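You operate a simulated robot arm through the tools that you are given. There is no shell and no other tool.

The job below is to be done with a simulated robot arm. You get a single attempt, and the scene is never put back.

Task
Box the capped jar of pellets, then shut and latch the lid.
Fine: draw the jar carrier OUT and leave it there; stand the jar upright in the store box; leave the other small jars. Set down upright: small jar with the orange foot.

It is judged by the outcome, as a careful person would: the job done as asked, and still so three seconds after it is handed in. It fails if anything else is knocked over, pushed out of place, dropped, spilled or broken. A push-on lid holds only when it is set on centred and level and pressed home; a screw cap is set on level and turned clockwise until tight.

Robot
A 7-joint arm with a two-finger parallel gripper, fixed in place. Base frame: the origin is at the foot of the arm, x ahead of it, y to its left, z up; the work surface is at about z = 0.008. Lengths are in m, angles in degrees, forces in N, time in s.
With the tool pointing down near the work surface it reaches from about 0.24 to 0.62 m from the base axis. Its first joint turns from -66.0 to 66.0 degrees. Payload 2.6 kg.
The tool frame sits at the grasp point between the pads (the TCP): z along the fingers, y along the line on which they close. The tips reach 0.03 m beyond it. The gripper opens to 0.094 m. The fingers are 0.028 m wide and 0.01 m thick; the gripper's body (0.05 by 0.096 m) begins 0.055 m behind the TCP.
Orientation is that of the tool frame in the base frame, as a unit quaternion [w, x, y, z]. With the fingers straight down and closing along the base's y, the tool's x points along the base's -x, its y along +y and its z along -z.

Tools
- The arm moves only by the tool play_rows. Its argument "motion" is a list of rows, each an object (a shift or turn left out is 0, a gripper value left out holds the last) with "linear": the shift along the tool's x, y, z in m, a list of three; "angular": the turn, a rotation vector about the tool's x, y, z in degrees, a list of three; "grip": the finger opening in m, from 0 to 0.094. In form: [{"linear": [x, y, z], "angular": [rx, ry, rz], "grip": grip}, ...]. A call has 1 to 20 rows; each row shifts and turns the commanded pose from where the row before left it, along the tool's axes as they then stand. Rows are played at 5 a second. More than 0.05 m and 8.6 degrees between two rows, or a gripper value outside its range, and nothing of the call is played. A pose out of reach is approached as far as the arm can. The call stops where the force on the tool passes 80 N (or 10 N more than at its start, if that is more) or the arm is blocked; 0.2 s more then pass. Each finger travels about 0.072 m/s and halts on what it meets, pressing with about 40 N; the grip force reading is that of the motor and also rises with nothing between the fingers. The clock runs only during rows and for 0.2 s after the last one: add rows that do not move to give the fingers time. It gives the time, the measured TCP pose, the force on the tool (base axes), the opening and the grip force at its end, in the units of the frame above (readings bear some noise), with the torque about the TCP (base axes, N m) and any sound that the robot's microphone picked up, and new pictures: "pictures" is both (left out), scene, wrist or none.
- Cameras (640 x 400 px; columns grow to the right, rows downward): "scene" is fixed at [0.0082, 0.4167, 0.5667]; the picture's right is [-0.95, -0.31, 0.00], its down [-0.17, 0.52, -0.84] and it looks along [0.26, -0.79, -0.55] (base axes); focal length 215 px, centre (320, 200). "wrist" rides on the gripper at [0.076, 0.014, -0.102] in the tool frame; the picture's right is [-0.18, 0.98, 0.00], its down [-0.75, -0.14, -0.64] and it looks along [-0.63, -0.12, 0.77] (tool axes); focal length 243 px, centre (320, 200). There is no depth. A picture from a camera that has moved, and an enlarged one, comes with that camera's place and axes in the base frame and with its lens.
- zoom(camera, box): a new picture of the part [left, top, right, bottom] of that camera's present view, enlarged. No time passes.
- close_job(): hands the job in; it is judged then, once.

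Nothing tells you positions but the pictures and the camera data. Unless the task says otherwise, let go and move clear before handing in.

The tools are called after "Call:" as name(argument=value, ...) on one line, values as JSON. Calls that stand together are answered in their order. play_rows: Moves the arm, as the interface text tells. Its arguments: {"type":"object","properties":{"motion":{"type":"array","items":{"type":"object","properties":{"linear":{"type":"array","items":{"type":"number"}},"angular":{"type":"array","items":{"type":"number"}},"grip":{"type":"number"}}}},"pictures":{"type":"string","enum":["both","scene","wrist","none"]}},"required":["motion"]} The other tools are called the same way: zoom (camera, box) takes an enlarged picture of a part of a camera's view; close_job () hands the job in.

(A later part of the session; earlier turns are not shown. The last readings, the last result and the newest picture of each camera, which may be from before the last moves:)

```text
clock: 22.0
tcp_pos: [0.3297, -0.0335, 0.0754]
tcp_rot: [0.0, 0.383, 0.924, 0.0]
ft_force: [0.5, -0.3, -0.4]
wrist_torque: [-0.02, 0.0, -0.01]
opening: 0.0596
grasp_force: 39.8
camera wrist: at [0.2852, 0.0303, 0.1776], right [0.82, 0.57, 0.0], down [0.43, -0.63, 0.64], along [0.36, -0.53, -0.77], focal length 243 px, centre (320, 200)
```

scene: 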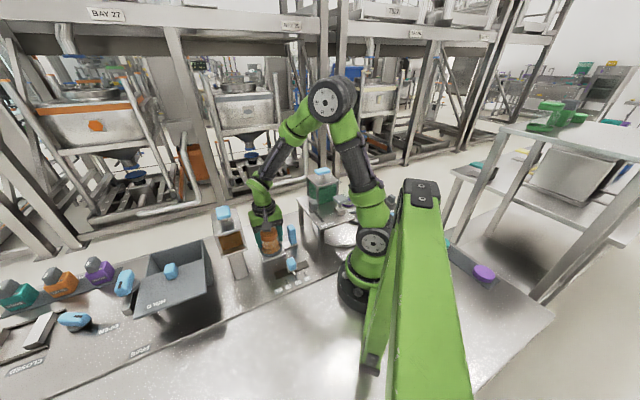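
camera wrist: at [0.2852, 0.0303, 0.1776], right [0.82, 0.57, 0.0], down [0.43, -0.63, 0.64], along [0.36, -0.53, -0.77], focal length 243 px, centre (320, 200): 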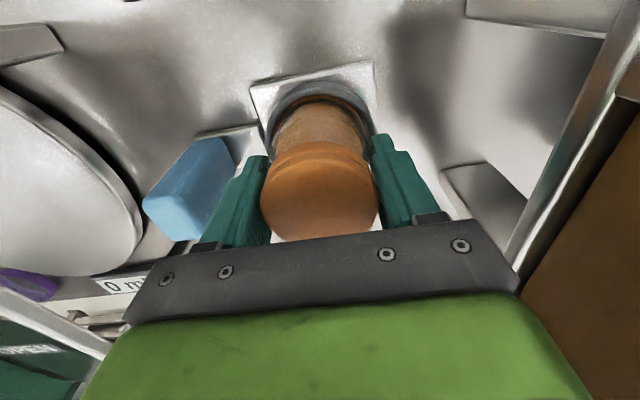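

The grip is at 0.0596 m with almost no side load. I'll lift gently and check that the jar comes up whole.

Call:
play_rows(motion=[{"linear": [0, 0, -0.01]}, {"linear": [0, 0, -0.02]}, {"linear": [0, 0, -0.02]}, {}], pictures="both")

```text
clock: 23.0
tcp_pos: [0.3281, -0.0322, 0.1263]
tcp_rot: [0.0, 0.382, 0.924, 0.0]
ft_force: [0.4, 0.2, -1.8]
wrist_torque: [0.0, 0.03, 0.02]
opening: 0.059
grasp_force: 40.0
camera wrist: at [0.2848, 0.0319, 0.2293], right [0.82, 0.57, 0.0], down [0.43, -0.63, 0.64], along [0.36, -0.53, -0.77], focal length 243 px, centre (320, 200)
```

scene: 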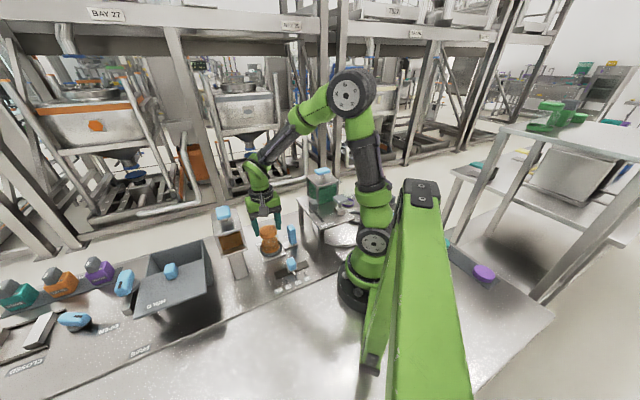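
wrist: 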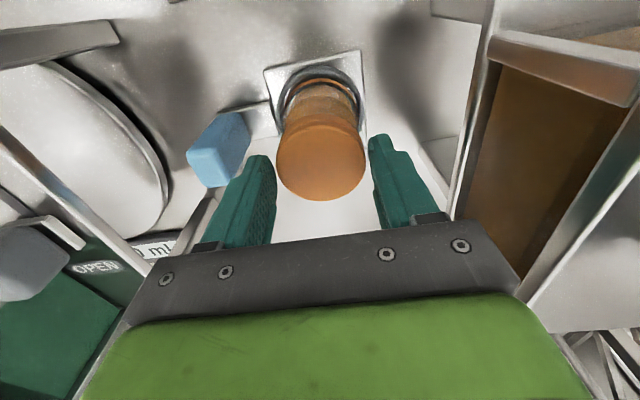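

It looks like the jar may have stayed in the cup, or that the fingers are holding it differently than I expected. I'll zoom in to check.

Call:
zoom(camera="wrist", box=[220, 50, 420, 220])

Call:
zoom(camera="scene", box=[230, 190, 310, 265])

```text
2.35 times, centred on (320, 135) of wrist
camera zoom: at [0.2848, 0.0319, 0.2293], right [0.82, 0.57, 0.0], down [0.43, -0.63, 0.64], along [0.36, -0.53, -0.77], focal length 571 px, centre (320, 353)
```

zoom: 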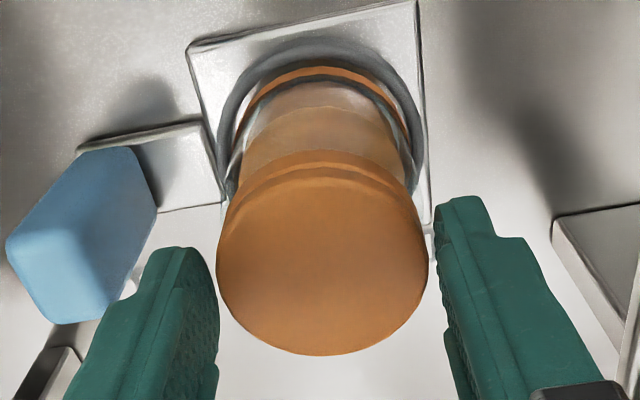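

```text
5.33 times, centred on (270, 228) of scene
camera zoom: at [0.0082, 0.4167, 0.5667], right [-0.95, -0.31, 0.0], down [-0.17, 0.52, -0.84], along [0.26, -0.79, -0.55], focal length 1147 px, centre (587, 53)
```

zoom: 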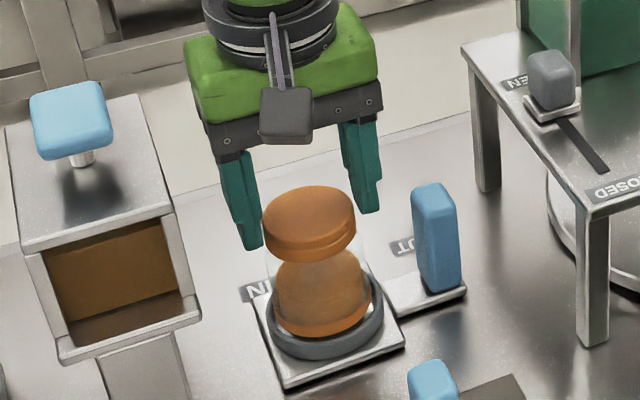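

The jar has come up only about 1 cm; the fingers slid up the glass and now seem to be pinching the top of the cap. I'll take a still reading to see whether it is really hanging there or resting on the cup.

Call:
play_rows(motion=[{}, {}], pictures="wrist")

Call:
zoom(camera="scene", box=[245, 205, 295, 265])

Call:
zoom(camera="wrist", box=[260, 50, 380, 150])

```text
clock: 23.6
tcp_pos: [0.3297, -0.0315, 0.127]
tcp_rot: [-0.001, 0.383, 0.924, 0.0]
ft_force: [0.2, 0.5, -0.8]
wrist_torque: [0.03, -0.04, -0.02]
opening: 0.052
grasp_force: 40.1
camera wrist: at [0.2848, 0.0319, 0.2292], right [0.82, 0.57, 0.0], down [0.43, -0.63, 0.64], along [0.36, -0.53, -0.77], focal length 243 px, centre (320, 200)
```

wrist: 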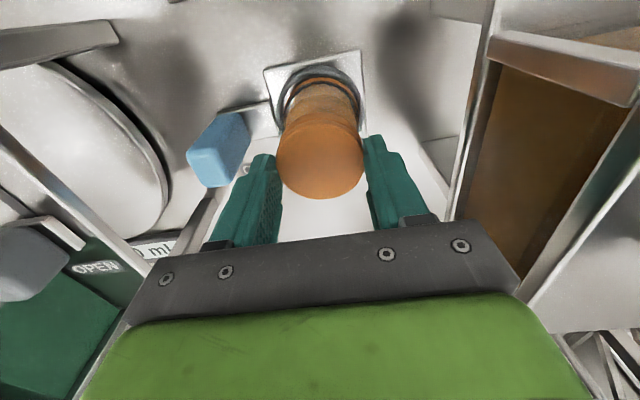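

```text
6.67 times, centred on (270, 235) of scene
camera zoom: at [0.0082, 0.4167, 0.5667], right [-0.95, -0.31, 0.0], down [-0.17, 0.52, -0.84], along [0.26, -0.79, -0.55], focal length 1433 px, centre (653, -33)
```

zoom: 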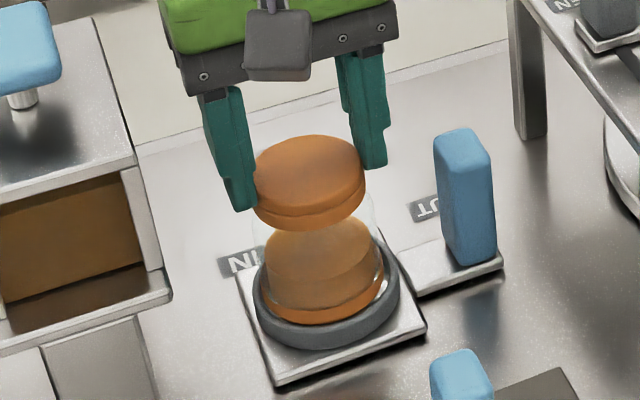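

```text
4.00 times, centred on (320, 100) of wrist
camera zoom: at [0.2848, 0.0319, 0.2292], right [0.82, 0.57, 0.0], down [0.43, -0.63, 0.64], along [0.36, -0.53, -0.77], focal length 970 px, centre (320, 600)
```

zoom: 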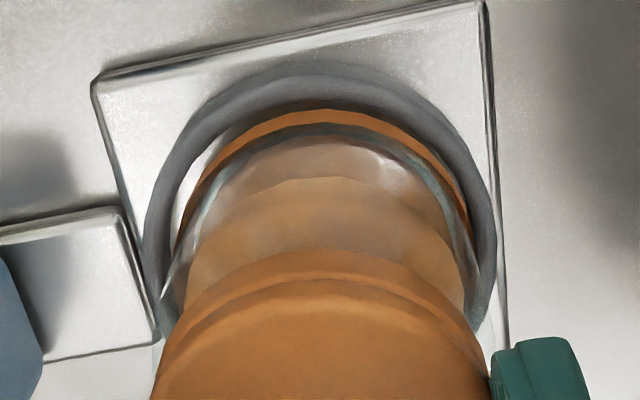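

My measurements put the jar hanging by the top few millimetres of its cap (0.052 m across), level and about 1 cm up. I'll lower it back into the cup gently so I can grip it properly.

Call:
play_rows(motion=[{"linear": [0, 0, 0.003]}, {"linear": [0, 0, 0.003]}, {"linear": [0, 0, 0.003]}, {}], pictures="wrist")

Call:
zoom(camera="scene", box=[245, 205, 295, 265])

Call:
zoom(camera="wrist", box=[220, 50, 420, 220])

```text
clock: 24.6
tcp_pos: [0.3321, -0.0317, 0.1192]
tcp_rot: [0.003, 0.382, 0.924, 0.003]
ft_force: [-14.3, 12.7, 60.9]
wrist_torque: [-0.24, 0.43, -0.11]
opening: 0.0521
grasp_force: 39.4
camera wrist: at [0.2863, 0.0318, 0.2207], right [0.82, 0.57, 0.01], down [0.43, -0.63, 0.64], along [0.37, -0.53, -0.77], focal length 243 px, centre (320, 200)
```

wrist: 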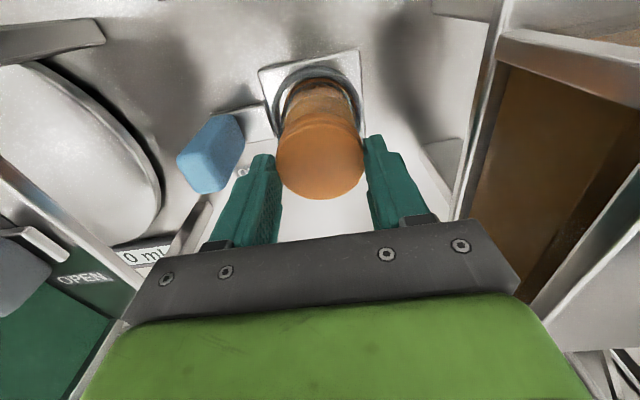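

```text
6.67 times, centred on (270, 235) of scene
camera zoom: at [0.0079, 0.4167, 0.5667], right [-0.95, -0.31, 0.0], down [-0.17, 0.52, -0.84], along [0.26, -0.79, -0.55], focal length 1433 px, centre (653, -33)
```

zoom: 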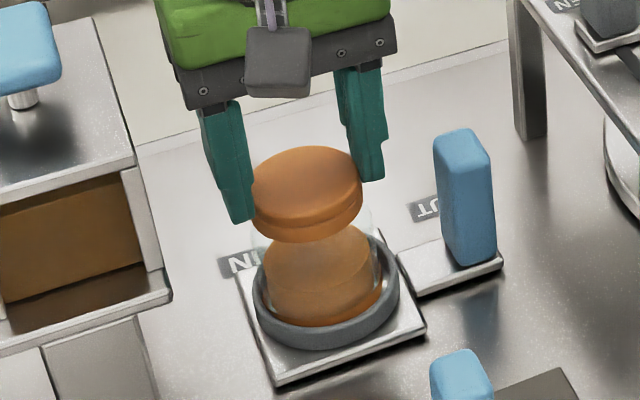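

```text
2.35 times, centred on (320, 135) of wrist
camera zoom: at [0.2863, 0.0318, 0.2207], right [0.82, 0.57, 0.01], down [0.43, -0.63, 0.64], along [0.37, -0.53, -0.77], focal length 571 px, centre (320, 353)
```

zoom: 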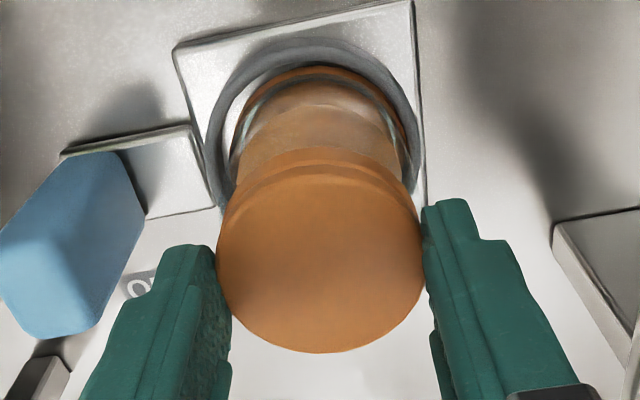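

The jar is back on the cup floor (60 N of downward push), so the grip on the cap holds well while the glass was slippery. I'll relieve that load before opening.

Call:
play_rows(motion=[{"linear": [0, 0, -0.0007]}, {"linear": [0, 0, -0.0005]}, {}], pictures="none")

```text
clock: 25.4
tcp_pos: [0.3307, -0.0332, 0.1189]
tcp_rot: [0.002, 0.382, 0.924, 0.001]
ft_force: [2.0, 10.3, 29.3]
wrist_torque: [0.34, -0.78, 0.22]
opening: 0.0518
grasp_force: 40.4
```

The load halved, so one more millimetre should bring it close to zero.

Call:
play_rows(motion=[{"linear": [0, 0, -0.0006]}, {"linear": [0, 0, -0.0004]}, {}], pictures="none")

```text
clock: 26.2
tcp_pos: [0.33, -0.0342, 0.1185]
tcp_rot: [0.002, 0.382, 0.924, -0.001]
ft_force: [5.2, -1.7, 14.8]
wrist_torque: [-0.51, -0.86, 0.05]
opening: 0.0522
grasp_force: 40.3
```

Call:
play_rows(motion=[{"linear": [0, 0, -0.0006]}, {}, {"grip": 0.06}, {"grip": 0.075}, {"grip": 0.088}, {}], pictures="both")

```text
clock: 27.6
tcp_pos: [0.3294, -0.0316, 0.1185]
tcp_rot: [0.0, 0.383, 0.924, 0.0]
ft_force: [0.6, 0.6, 1.2]
wrist_torque: [-0.02, -0.02, -0.01]
opening: 0.0879
grasp_force: 0.1
camera wrist: at [0.2845, 0.0316, 0.2212], right [0.82, 0.57, 0.0], down [0.43, -0.63, 0.64], along [0.36, -0.53, -0.77], focal length 243 px, centre (320, 200)
```

scene: 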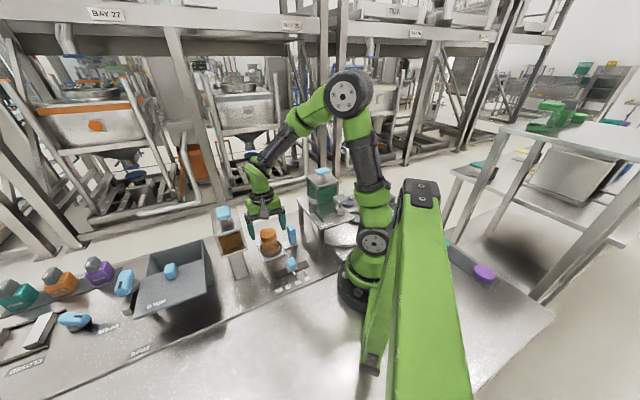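
wrist: 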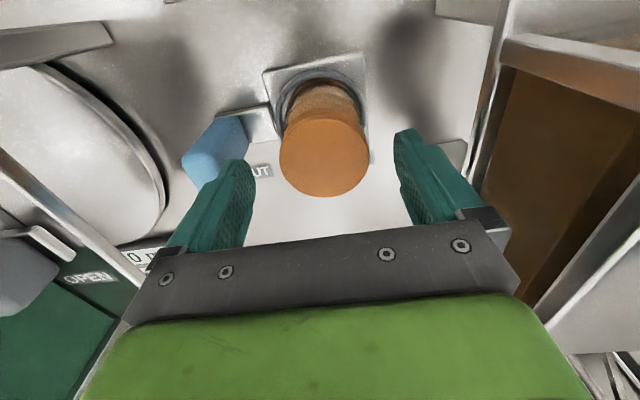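

Call:
zoom(camera="wrist", box=[240, 50, 400, 210])

Call:
zoom(camera="scene", box=[245, 205, 295, 265])

```text
2.50 times, centred on (320, 130) of wrist
camera zoom: at [0.2845, 0.0316, 0.2212], right [0.82, 0.57, 0.0], down [0.43, -0.63, 0.64], along [0.36, -0.53, -0.77], focal length 606 px, centre (320, 375)
```

zoom: 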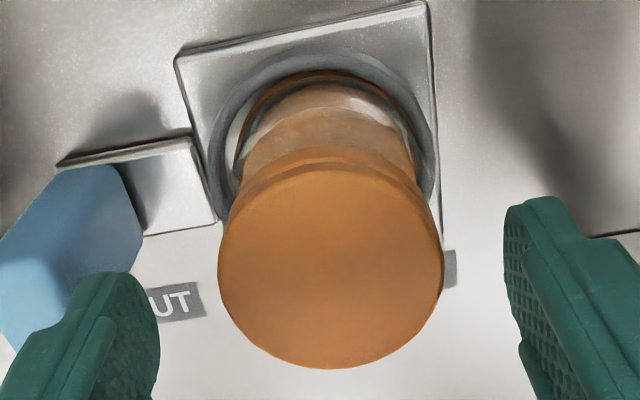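

```text
6.67 times, centred on (270, 235) of scene
camera zoom: at [0.0082, 0.4167, 0.5667], right [-0.95, -0.31, 0.0], down [-0.17, 0.52, -0.84], along [0.26, -0.79, -0.55], focal length 1433 px, centre (653, -33)
```

zoom: 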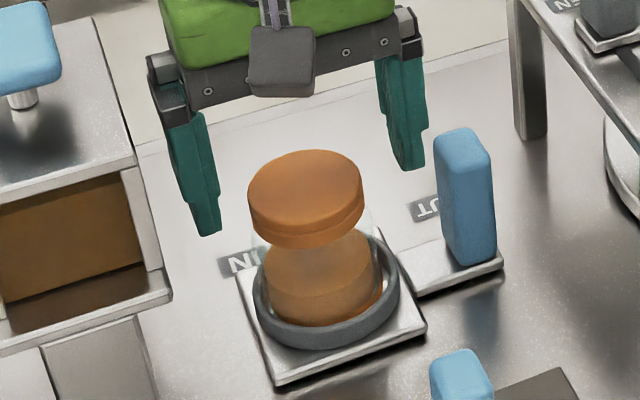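

The jar is seated again and upright. I'll centre on the cap (shifting about 4 mm toward the front and 2 mm along) and grip the full height of the cap rather than the slippery glass.

Call:
play_rows(motion=[{"linear": [0.004, 0.002, 0]}, {"linear": [0, 0, 0.005]}, {"linear": [0, 0, 0.005]}, {"grip": 0.07}, {"grip": 0.058}, {"grip": 0.045}, {"grip": 0.045}, {"grip": 0.045}], pictures="both")

Call:
zoom(camera="scene", box=[245, 205, 295, 265])

Call:
zoom(camera="wrist", box=[240, 50, 400, 210])

```text
clock: 29.4
tcp_pos: [0.3275, -0.0276, 0.1092]
tcp_rot: [0.0, 0.382, 0.924, 0.0]
ft_force: [-0.3, 0.2, -0.8]
wrist_torque: [0.02, -0.02, 0.02]
opening: 0.0585
grasp_force: 39.5
camera wrist: at [0.2828, 0.0358, 0.2123], right [0.82, 0.57, 0.0], down [0.43, -0.63, 0.64], along [0.36, -0.53, -0.77], focal length 243 px, centre (320, 200)
```

scene: 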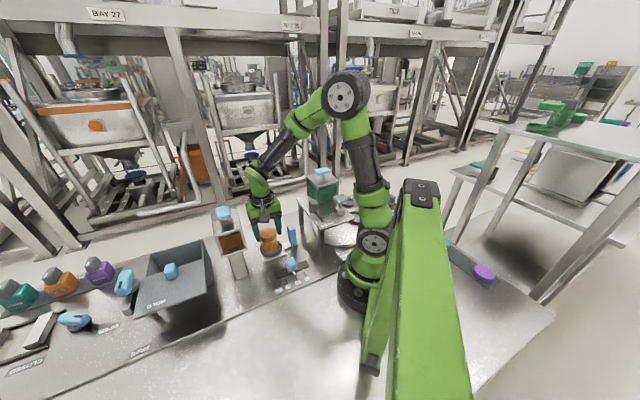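
wrist: 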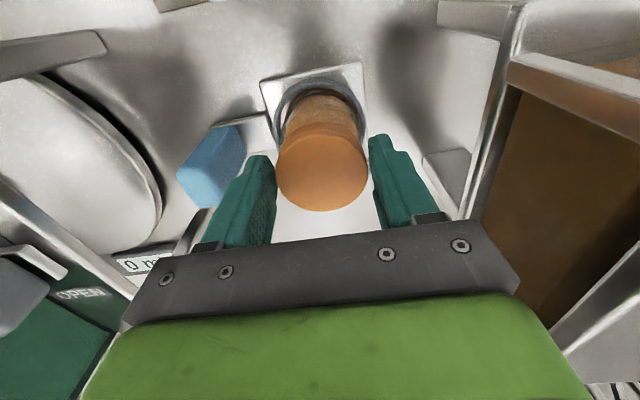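

```text
6.67 times, centred on (270, 235) of scene
camera zoom: at [0.0082, 0.4167, 0.5667], right [-0.95, -0.31, 0.0], down [-0.17, 0.52, -0.84], along [0.26, -0.79, -0.55], focal length 1433 px, centre (653, -33)
```

zoom: 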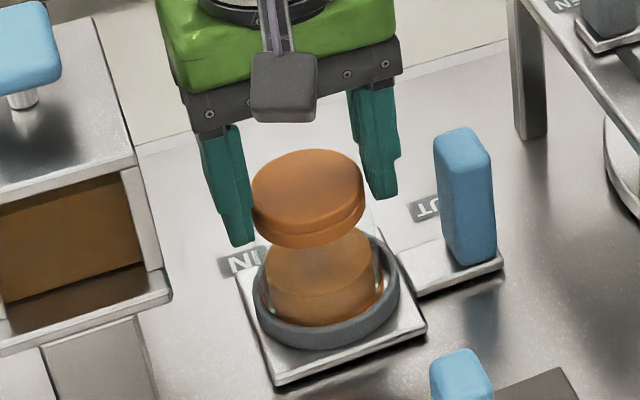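

```text
2.50 times, centred on (320, 130) of wrist
camera zoom: at [0.2828, 0.0358, 0.2123], right [0.82, 0.57, 0.0], down [0.43, -0.63, 0.64], along [0.36, -0.53, -0.77], focal length 606 px, centre (320, 375)
```

zoom: 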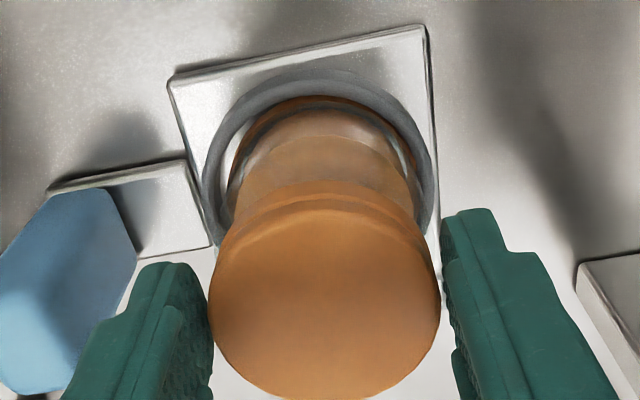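

The cap grip reads 0.0585 m with no side load. I'll lift in small, slow steps and watch the force to see what's holding the jar.

Call:
play_rows(motion=[{"linear": [0, 0, -0.001]}, {"linear": [0, 0, -0.001]}, {"linear": [0, 0, -0.001]}, {"linear": [0, 0, -0.001]}], pictures="wrist")

Call:
zoom(camera="wrist", box=[240, 50, 400, 210])

Call:
zoom(camera="scene", box=[245, 205, 295, 265])

```text
clock: 30.4
tcp_pos: [0.3265, -0.0274, 0.1127]
tcp_rot: [0.0, 0.383, 0.924, 0.0]
ft_force: [-0.6, -0.2, -1.9]
wrist_torque: [0.02, -0.01, 0.01]
opening: 0.059
grasp_force: 39.5
camera wrist: at [0.2831, 0.036, 0.2161], right [0.82, 0.57, 0.0], down [0.43, -0.63, 0.64], along [0.36, -0.53, -0.77], focal length 243 px, centre (320, 200)
```

wrist: 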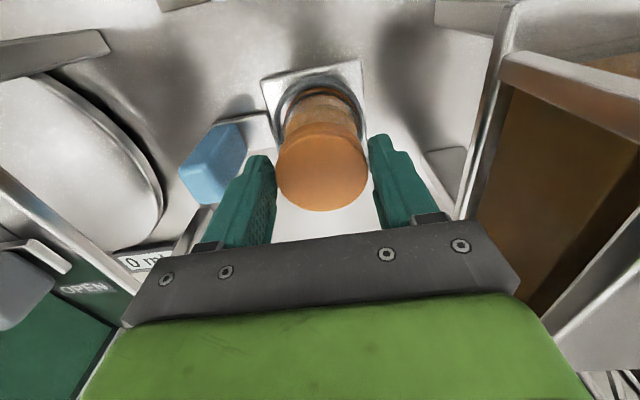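

```text
2.50 times, centred on (320, 130) of wrist
camera zoom: at [0.2831, 0.036, 0.2161], right [0.82, 0.57, 0.0], down [0.43, -0.63, 0.64], along [0.36, -0.53, -0.77], focal length 606 px, centre (320, 375)
```

zoom: 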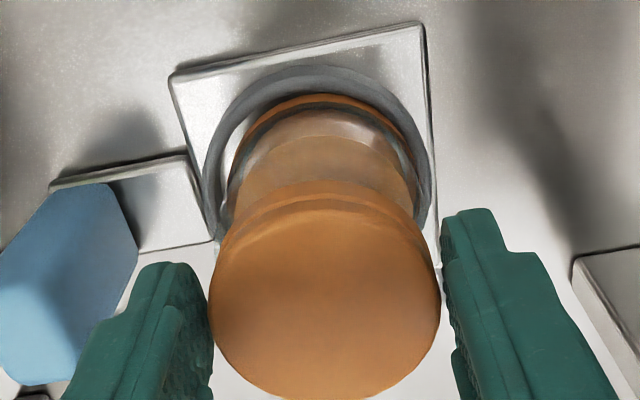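

```text
6.67 times, centred on (270, 235) of scene
camera zoom: at [0.0082, 0.4167, 0.5667], right [-0.95, -0.31, 0.0], down [-0.17, 0.52, -0.84], along [0.26, -0.79, -0.55], focal length 1433 px, centre (653, -33)
```

zoom: 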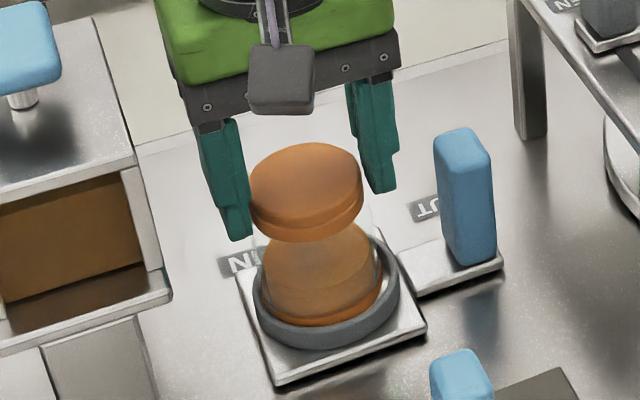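

This time the jar follows the gripper with only its own weight on the tool. I'll keep lifting slowly.

Call:
play_rows(motion=[{"linear": [0, 0, -0.0015]}, {"linear": [0, 0, -0.002]}, {"linear": [0, 0, -0.002]}, {"linear": [0, 0, -0.002]}, {"linear": [0, 0, -0.002]}, {"linear": [0, 0, -0.0025]}], pictures="wrist")

Call:
zoom(camera="wrist", box=[240, 50, 400, 210])

Call:
zoom(camera="scene", box=[245, 205, 295, 265])

```text
clock: 31.8
tcp_pos: [0.3273, -0.0288, 0.1256]
tcp_rot: [0.0, 0.383, 0.924, 0.0]
ft_force: [0.0, -0.3, -1.4]
wrist_torque: [0.04, -0.03, 0.0]
opening: 0.059
grasp_force: 40.1
camera wrist: at [0.2826, 0.0352, 0.2279], right [0.83, 0.56, 0.0], down [0.43, -0.63, 0.64], along [0.36, -0.53, -0.77], focal length 243 px, centre (320, 200)
```

wrist: 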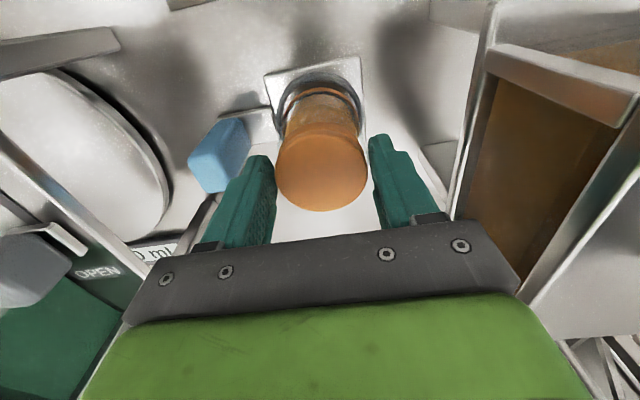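

```text
2.50 times, centred on (320, 130) of wrist
camera zoom: at [0.2826, 0.0352, 0.2279], right [0.83, 0.56, 0.0], down [0.43, -0.63, 0.64], along [0.36, -0.53, -0.77], focal length 606 px, centre (320, 375)
```

zoom: 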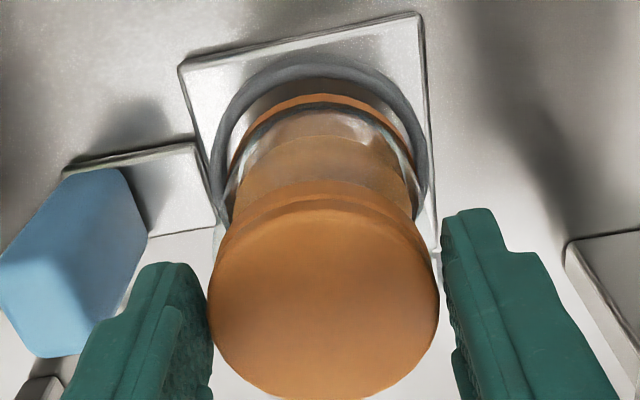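

```text
6.67 times, centred on (270, 235) of scene
camera zoom: at [0.0082, 0.4167, 0.5667], right [-0.95, -0.31, 0.0], down [-0.17, 0.52, -0.84], along [0.26, -0.79, -0.55], focal length 1433 px, centre (653, -33)
```

zoom: 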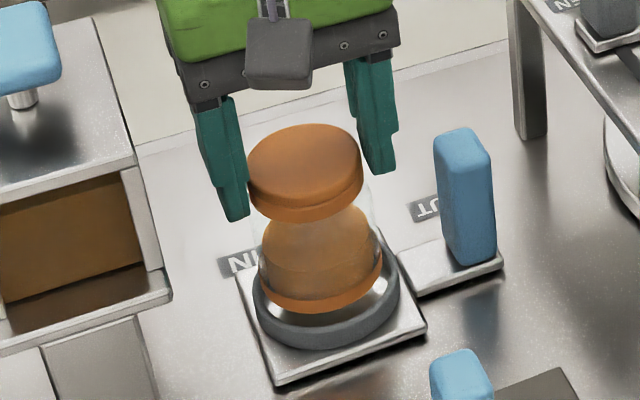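

The jar is clear of the cup and steady in the grip. I'll lift it high enough to pass over the hopper, at a moderate pace.

Call:
play_rows(motion=[{"linear": [0, 0, -0.005]}, {"linear": [0, 0, -0.01]}, {"linear": [0, 0, -0.015]}, {"linear": [0, 0, -0.02]}, {"linear": [0, 0, -0.02]}, {"linear": [0, 0, -0.02]}, {"linear": [0, 0, -0.02]}, {"linear": [0, 0, -0.02]}, {"linear": [0, 0, -0.02]}, {"linear": [0, 0, -0.02]}, {"linear": [0, 0, -0.015]}, {"linear": [0, 0, -0.01]}, {"linear": [0, 0, -0.005]}, {}], pictures="both")

```text
clock: 34.8
tcp_pos: [0.3276, -0.028, 0.3246]
tcp_rot: [0.0, 0.383, 0.924, 0.0]
ft_force: [0.0, -0.4, -2.3]
wrist_torque: [0.02, 0.01, 0.0]
opening: 0.0589
grasp_force: 39.8
camera wrist: at [0.2838, 0.0362, 0.4272], right [0.82, 0.57, 0.0], down [0.43, -0.63, 0.64], along [0.36, -0.53, -0.77], focal length 243 px, centre (320, 200)
```

scene: 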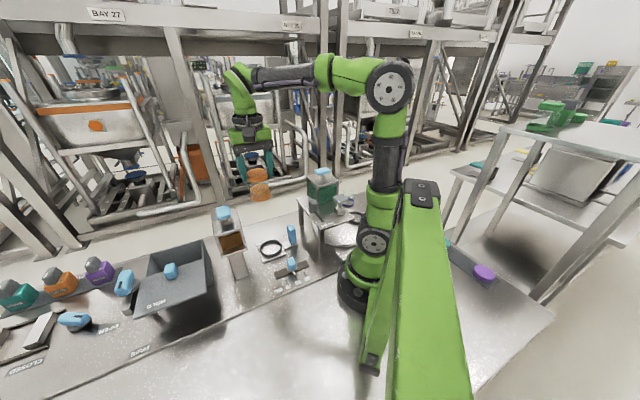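
wrist: 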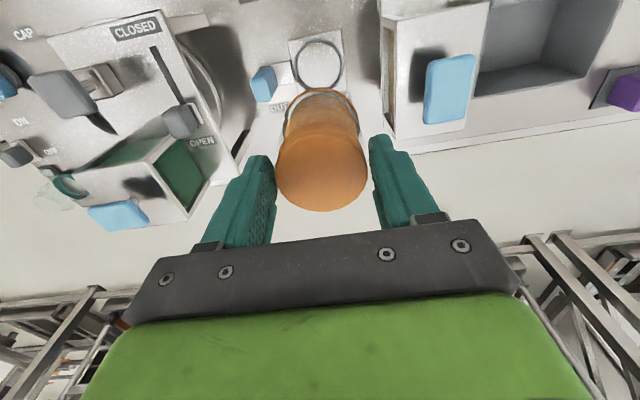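

The jar hangs level. The hopper's knob may reach z≈0.21, so I'll raise another 4 cm before carrying the jar over to the box.

Call:
play_rows(motion=[{"linear": [0, 0, -0.015]}, {"linear": [0, 0, -0.02]}, {"linear": [0, 0, -0.005]}, {"linear": [-0.002, 0.01, 0]}, {"linear": [-0.003, 0.02, 0]}, {"linear": [-0.004, 0.03, 0]}, {"linear": [-0.004, 0.03, 0]}, {"linear": [-0.004, 0.03, 0]}, {"linear": [-0.004, 0.03, 0]}, {"linear": [-0.004, 0.03, 0]}, {"linear": [-0.004, 0.03, 0]}, {"linear": [-0.003, 0.03, 0]}, {"linear": [-0.001, 0.018, 0]}, {"linear": [0, 0.008, 0]}, {}], pictures="both")

```text
clock: 38.0
tcp_pos: [0.5063, 0.1183, 0.3579]
tcp_rot: [0.0, 0.383, 0.924, 0.0]
ft_force: [-0.4, -1.1, -1.1]
wrist_torque: [0.03, -0.01, 0.01]
opening: 0.0589
grasp_force: 39.8
out of reach, approached as far as the arm can: row 12, 13, 14
camera wrist: at [0.4609, 0.1816, 0.4589], right [0.82, 0.57, 0.0], down [0.43, -0.63, 0.64], along [0.36, -0.53, -0.77], focal length 243 px, centre (320, 200)
```

scene: 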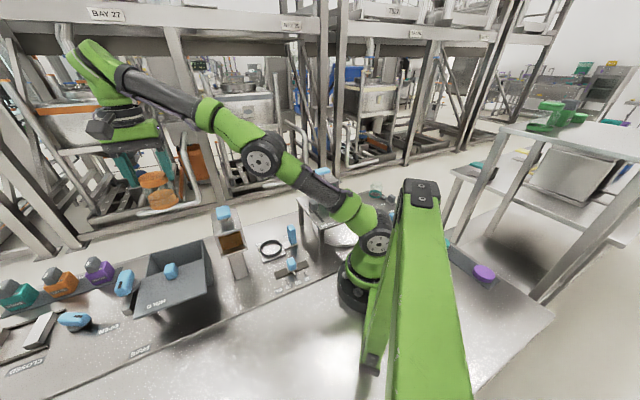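
wrist: 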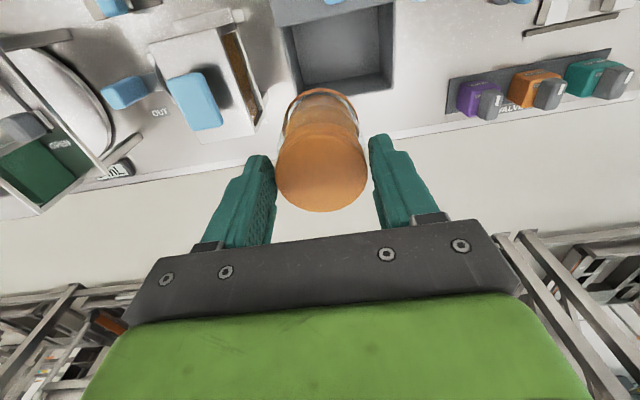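

The arm reached its limit at this height but is past the hopper. I'll lower to bring it within reach over the box, staying well above the rim, and then measure the box opening.

Call:
play_rows(motion=[{"linear": [0, 0, 0.02]}, {"linear": [0, 0, 0.02]}, {"linear": [0, 0, 0.02]}, {"linear": [0, 0, 0.02]}, {"linear": [0, 0, 0.02]}, {"linear": [0, 0, 0.01]}, {}], pictures="both")

```text
clock: 39.6
tcp_pos: [0.5053, 0.1199, 0.2465]
tcp_rot: [0.0, 0.381, 0.924, -0.001]
ft_force: [-0.9, -1.1, -1.2]
wrist_torque: [0.03, 0.01, 0.02]
opening: 0.0589
grasp_force: 40.2
camera wrist: at [0.4609, 0.1835, 0.3491], right [0.83, 0.56, 0.0], down [0.43, -0.63, 0.64], along [0.36, -0.53, -0.77], focal length 243 px, centre (320, 200)
```

scene: 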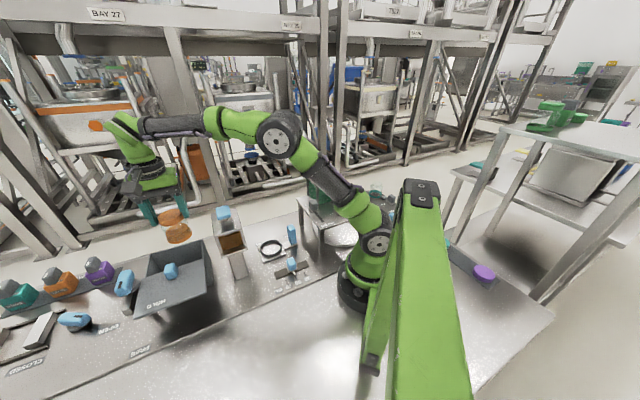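
wrist: 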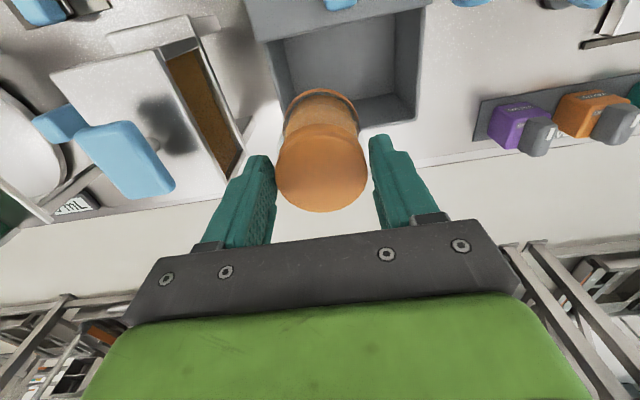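

The arm followed at its clamped position, now over the near part of the box. I'll zoom in to measure the opening.

Call:
zoom(camera="wrist", box=[220, 0, 460, 150])

Call:
zoom(camera="scene", box=[100, 190, 240, 320])

```text
2.67 times, centred on (340, 75) of wrist
camera zoom: at [0.4609, 0.1835, 0.3491], right [0.83, 0.56, 0.0], down [0.43, -0.63, 0.64], along [0.36, -0.53, -0.77], focal length 647 px, centre (267, 533)
```

zoom: 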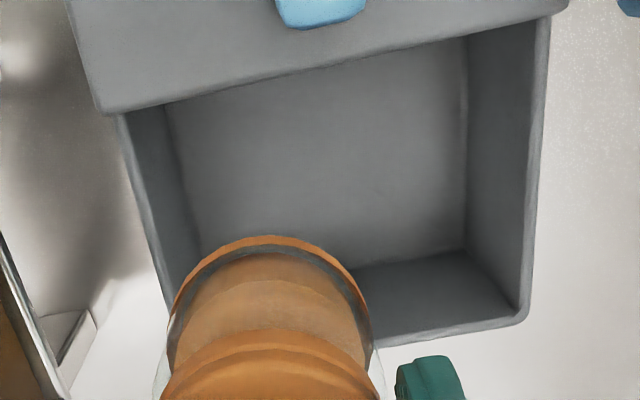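

```text
3.08 times, centred on (170, 255) of scene
camera zoom: at [0.0082, 0.4167, 0.5667], right [-0.95, -0.31, 0.0], down [-0.17, 0.52, -0.84], along [0.26, -0.79, -0.55], focal length 662 px, centre (782, 31)
```

zoom: 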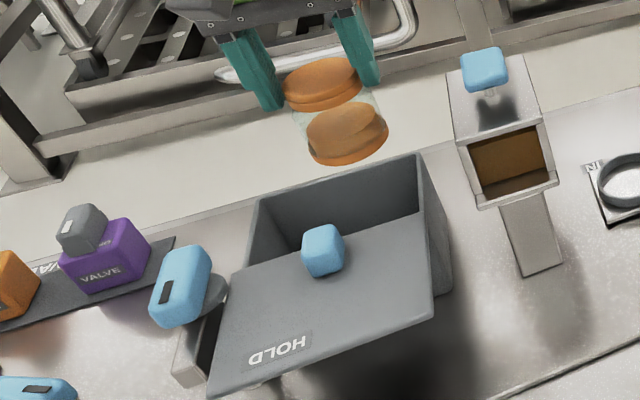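

I estimate the box interior at u 0.405–0.533 and v -0.310 to the lid edge at -0.217, with the rim near z 0.093. I'll centre the jar over the opening at u≈0.469, v≈-0.265 and lower to just above the rim for a check.

Call:
play_rows(motion=[{"linear": [0.0022, 0.0135, 0]}, {"linear": [0.0022, 0.0135, 0]}, {"linear": [0, 0, 0.015]}, {"linear": [0, 0, 0.015]}, {"linear": [0, 0, 0.005]}, {}], pictures="both")

Call:
zoom(camera="wrist", box=[220, 0, 460, 150])

Call:
zoom(camera="scene", box=[100, 190, 240, 320])

```text
clock: 41.0
tcp_pos: [0.5207, 0.1404, 0.2103]
tcp_rot: [0.0, 0.382, 0.924, 0.0]
ft_force: [0.4, 0.1, -2.2]
wrist_torque: [0.02, 0.03, 0.0]
opening: 0.059
grasp_force: 39.6
camera wrist: at [0.4755, 0.2042, 0.3132], right [0.82, 0.57, 0.0], down [0.43, -0.63, 0.64], along [0.36, -0.53, -0.77], focal length 243 px, centre (320, 200)
```

scene: 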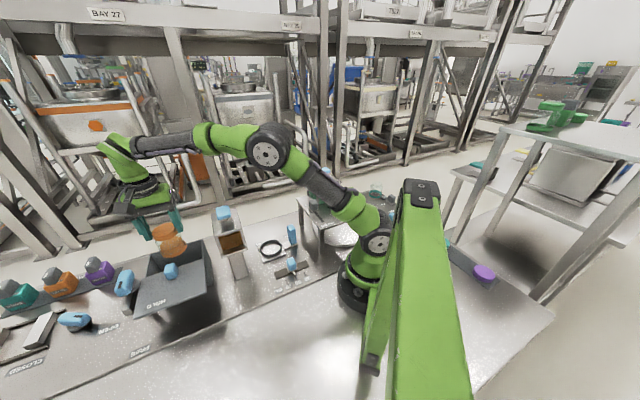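
wrist: 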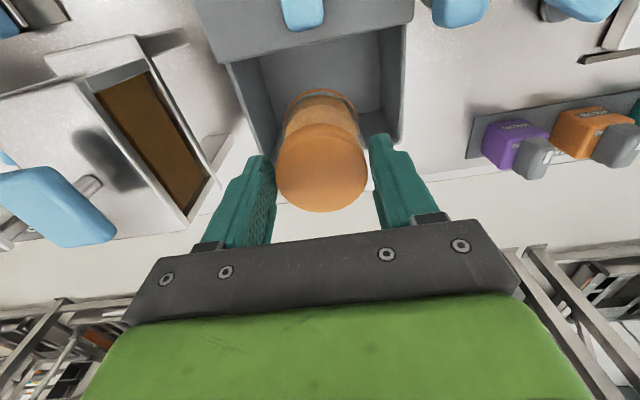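

```text
2.67 times, centred on (340, 75) of wrist
camera zoom: at [0.4755, 0.2042, 0.3132], right [0.82, 0.57, 0.0], down [0.43, -0.63, 0.64], along [0.36, -0.53, -0.77], focal length 647 px, centre (267, 533)
```

zoom: 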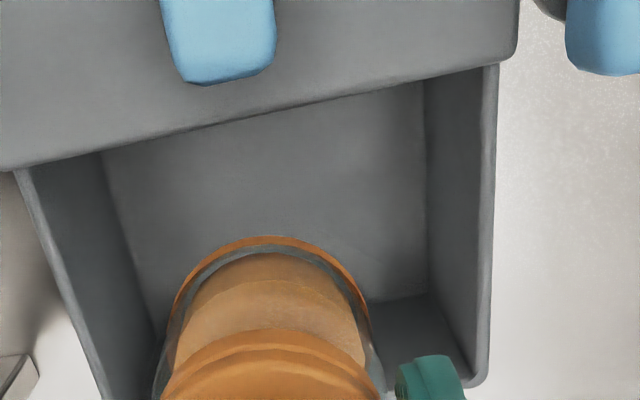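

```text
3.08 times, centred on (170, 255) of scene
camera zoom: at [0.0082, 0.4167, 0.5667], right [-0.95, -0.31, 0.0], down [-0.17, 0.52, -0.84], along [0.26, -0.79, -0.55], focal length 662 px, centre (782, 31)
```

zoom: 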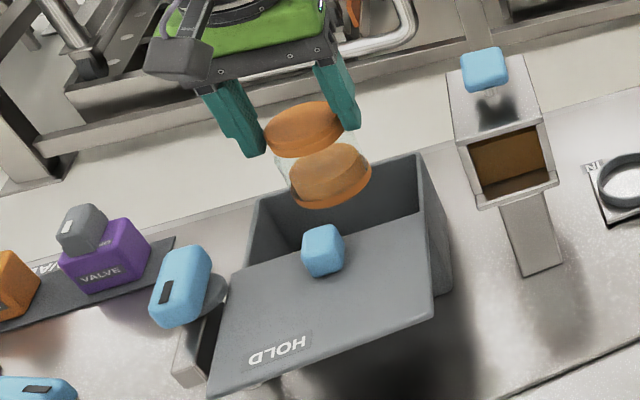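

The jar is over the opening with about 15–20 mm of margin toward the back wall and the lid edge. I'll nudge it 4 mm toward the lid and lower slowly into the box, watching the force.

Call:
play_rows(motion=[{"linear": [0.004, 0.002, 0]}, {"linear": [0, 0, 0.008]}, {"linear": [0, 0, 0.008]}, {"linear": [0, 0, 0.008]}, {"linear": [0, 0, 0.008]}, {"linear": [0, 0, 0.008]}, {}], pictures="both")

Call:
zoom(camera="wrist", box=[200, 0, 440, 200])

Call:
zoom(camera="scene", box=[100, 190, 240, 320])

```text
clock: 42.6
tcp_pos: [0.5204, 0.1454, 0.1697]
tcp_rot: [0.0, 0.383, 0.924, 0.0]
ft_force: [0.4, 0.3, -1.2]
wrist_torque: [0.0, -0.05, -0.02]
opening: 0.0589
grasp_force: 40.0
camera wrist: at [0.4766, 0.2088, 0.273], right [0.82, 0.57, 0.0], down [0.43, -0.63, 0.64], along [0.36, -0.53, -0.77], focal length 243 px, centre (320, 200)
```

scene: 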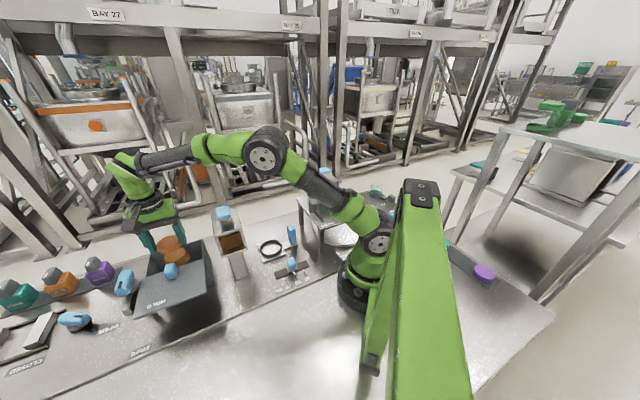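
wrist: 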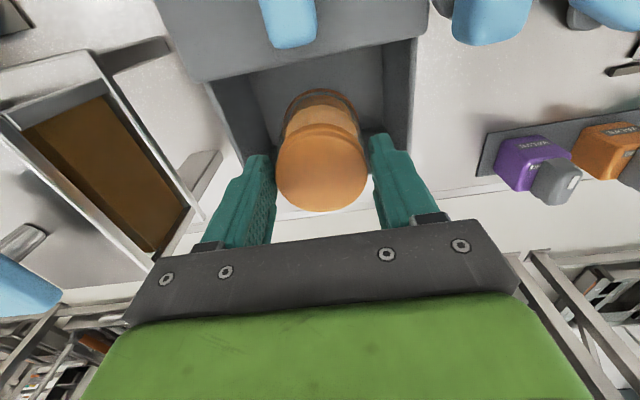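

```text
2.00 times, centred on (320, 100) of wrist
camera zoom: at [0.4766, 0.2088, 0.273], right [0.82, 0.57, 0.0], down [0.43, -0.63, 0.64], along [0.36, -0.53, -0.77], focal length 485 px, centre (320, 400)
```

zoom: 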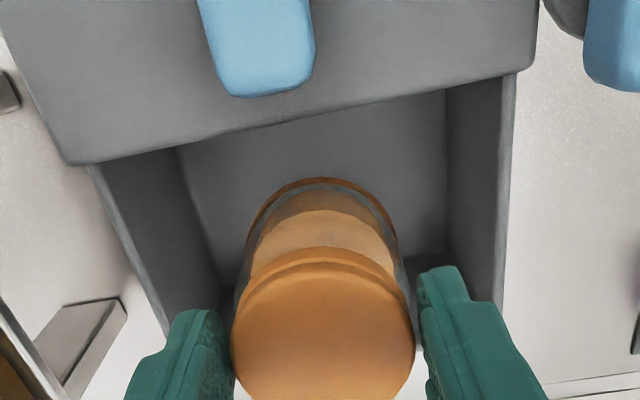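

```text
3.08 times, centred on (170, 255) of scene
camera zoom: at [0.0082, 0.4167, 0.5667], right [-0.95, -0.31, 0.0], down [-0.17, 0.52, -0.84], along [0.26, -0.79, -0.55], focal length 662 px, centre (782, 31)
```

zoom: 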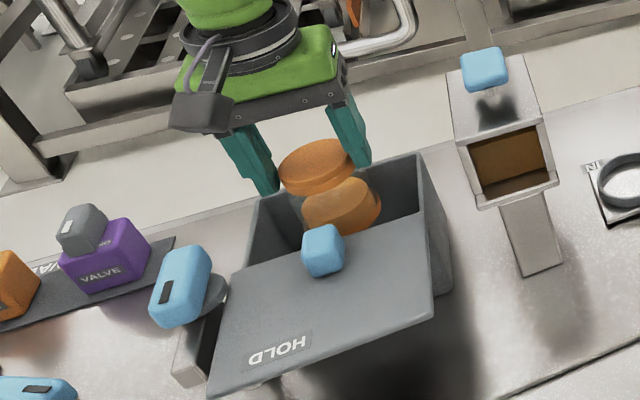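

The jar's foot is inside the box, clear of the walls and lid. I'll continue down slowly.

Call:
play_rows(motion=[{"linear": [0, 0, 0.008]}, {"linear": [0, 0, 0.008]}, {"linear": [0, 0, 0.008]}, {"linear": [0, 0, 0.008]}, {"linear": [0, 0, 0.008]}, {"linear": [0, 0, 0.006]}, {"linear": [0, 0, 0.004]}, {}], pictures="both")

Call:
zoom(camera="wrist", box=[200, 0, 440, 200])

Call:
zoom(camera="scene", box=[100, 190, 240, 320])

```text
clock: 44.4
tcp_pos: [0.5198, 0.1452, 0.1208]
tcp_rot: [0.001, 0.383, 0.924, 0.0]
ft_force: [-0.7, -0.3, -2.0]
wrist_torque: [-0.02, 0.01, -0.01]
opening: 0.0588
grasp_force: 39.8
camera wrist: at [0.4756, 0.21, 0.2231], right [0.83, 0.56, 0.0], down [0.43, -0.63, 0.64], along [0.36, -0.53, -0.77], focal length 243 px, centre (320, 200)
```

scene: 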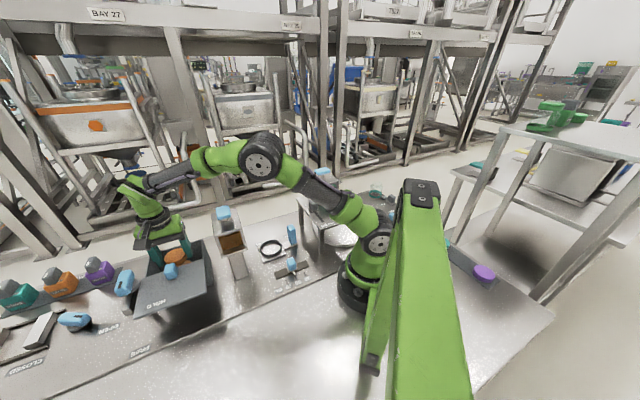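
wrist: 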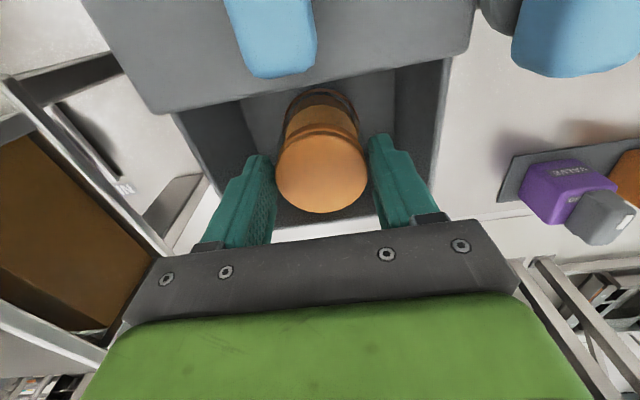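

```text
2.00 times, centred on (320, 100) of wrist
camera zoom: at [0.4756, 0.21, 0.2231], right [0.83, 0.56, 0.0], down [0.43, -0.63, 0.64], along [0.36, -0.53, -0.77], focal length 485 px, centre (320, 400)
```

zoom: 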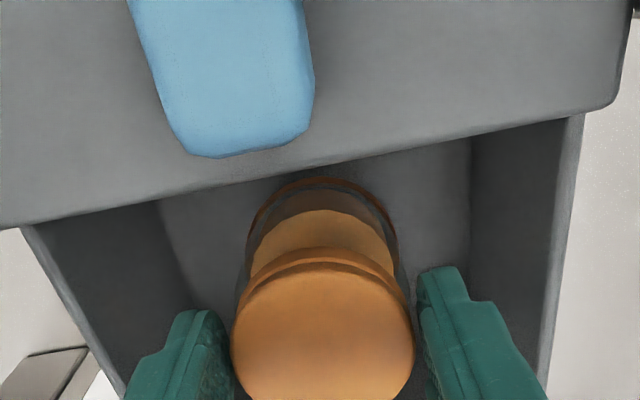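

```text
3.08 times, centred on (170, 255) of scene
camera zoom: at [0.0082, 0.4167, 0.5667], right [-0.95, -0.31, 0.0], down [-0.17, 0.52, -0.84], along [0.26, -0.79, -0.55], focal length 662 px, centre (782, 31)
```

zoom: 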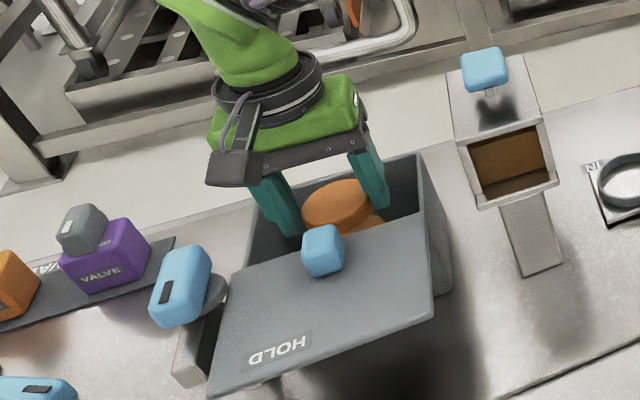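

The jar is nearly at the floor with no contact yet. I'll inch down to find the box floor.

Call:
play_rows(motion=[{"linear": [0, 0, 0.0025]}, {"linear": [0, 0, 0.0025]}, {"linear": [0, 0, 0.002]}, {}], pictures="none")

```text
clock: 45.4
tcp_pos: [0.5212, 0.1472, 0.1128]
tcp_rot: [-0.001, 0.383, 0.924, 0.001]
ft_force: [0.2, 0.0, -1.2]
wrist_torque: [0.01, 0.0, 0.03]
opening: 0.0591
grasp_force: 39.7
```

Call:
play_rows(motion=[{"linear": [0, 0, 0.0015]}, {"linear": [0, 0, 0.0015]}, {}], pictures="none")

```text
clock: 46.2
tcp_pos: [0.5199, 0.1465, 0.1094]
tcp_rot: [0.0, 0.382, 0.924, 0.0]
ft_force: [-0.5, -0.2, -1.4]
wrist_torque: [-0.04, -0.01, -0.01]
opening: 0.0587
grasp_force: 39.6
```

Call:
play_rows(motion=[{"linear": [0, 0, 0.0015]}, {"linear": [0, 0, 0.0015]}, {}], pictures="none")

```text
clock: 47.0
tcp_pos: [0.5194, 0.1461, 0.1067]
tcp_rot: [0.0, 0.383, 0.924, -0.001]
ft_force: [-0.3, 0.0, -2.0]
wrist_torque: [-0.05, 0.04, -0.01]
opening: 0.0587
grasp_force: 40.6
```

Call:
play_rows(motion=[{"linear": [0, 0, 0.001]}, {"linear": [0, 0, 0.001]}, {}], pictures="none")

```text
clock: 47.8
tcp_pos: [0.5195, 0.1455, 0.1058]
tcp_rot: [0.0, 0.383, 0.924, 0.001]
ft_force: [-1.6, -0.5, 5.1]
wrist_torque: [-0.11, 0.12, -0.04]
opening: 0.0589
grasp_force: 40.1
```

I have light contact (5 N), so the jar stands on the box floor. I'll open the fingers gently.

Call:
play_rows(motion=[{"grip": 0.062}, {"grip": 0.066}, {"grip": 0.072}, {"grip": 0.078}, {}], pictures="both")

Call:
zoom(camera="wrist", box=[200, 0, 440, 200])

Call:
zoom(camera="scene", box=[100, 190, 240, 320])

```text
clock: 49.0
tcp_pos: [0.5204, 0.1456, 0.1046]
tcp_rot: [0.0, 0.383, 0.924, 0.0]
ft_force: [0.1, 0.3, -0.1]
wrist_torque: [0.0, -0.01, -0.01]
opening: 0.0779
grasp_force: 0.0
camera wrist: at [0.4755, 0.2098, 0.2075], right [0.82, 0.57, 0.0], down [0.43, -0.63, 0.64], along [0.36, -0.53, -0.77], focal length 243 px, centre (320, 200)
```

scene: 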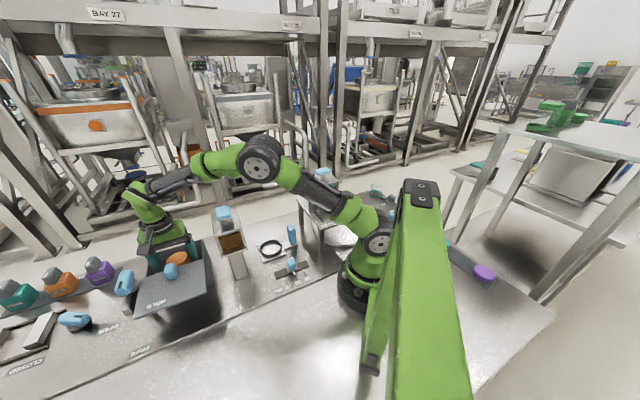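
wrist: 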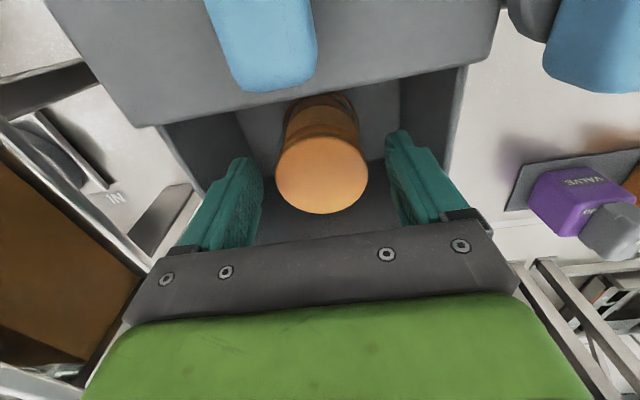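

```text
2.00 times, centred on (320, 100) of wrist
camera zoom: at [0.4755, 0.2098, 0.2075], right [0.82, 0.57, 0.0], down [0.43, -0.63, 0.64], along [0.36, -0.53, -0.77], focal length 485 px, centre (320, 400)
```

zoom: 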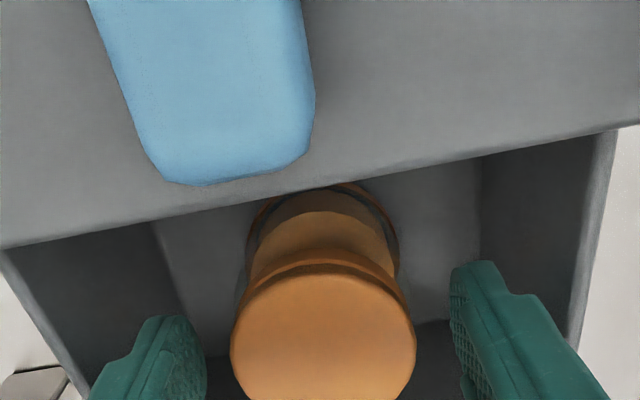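

```text
3.08 times, centred on (170, 255) of scene
camera zoom: at [0.0082, 0.4167, 0.5667], right [-0.95, -0.31, 0.0], down [-0.17, 0.52, -0.84], along [0.26, -0.79, -0.55], focal length 662 px, centre (782, 31)
```

zoom: 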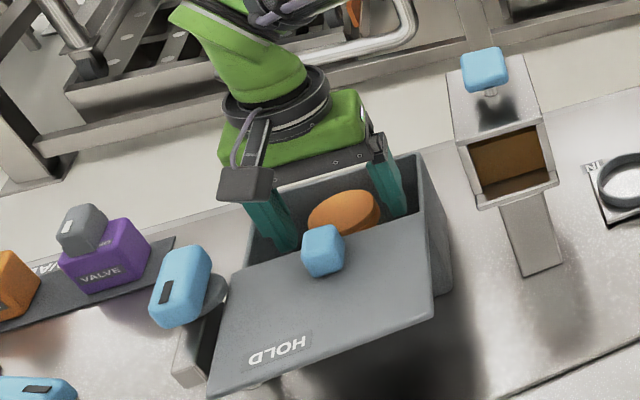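

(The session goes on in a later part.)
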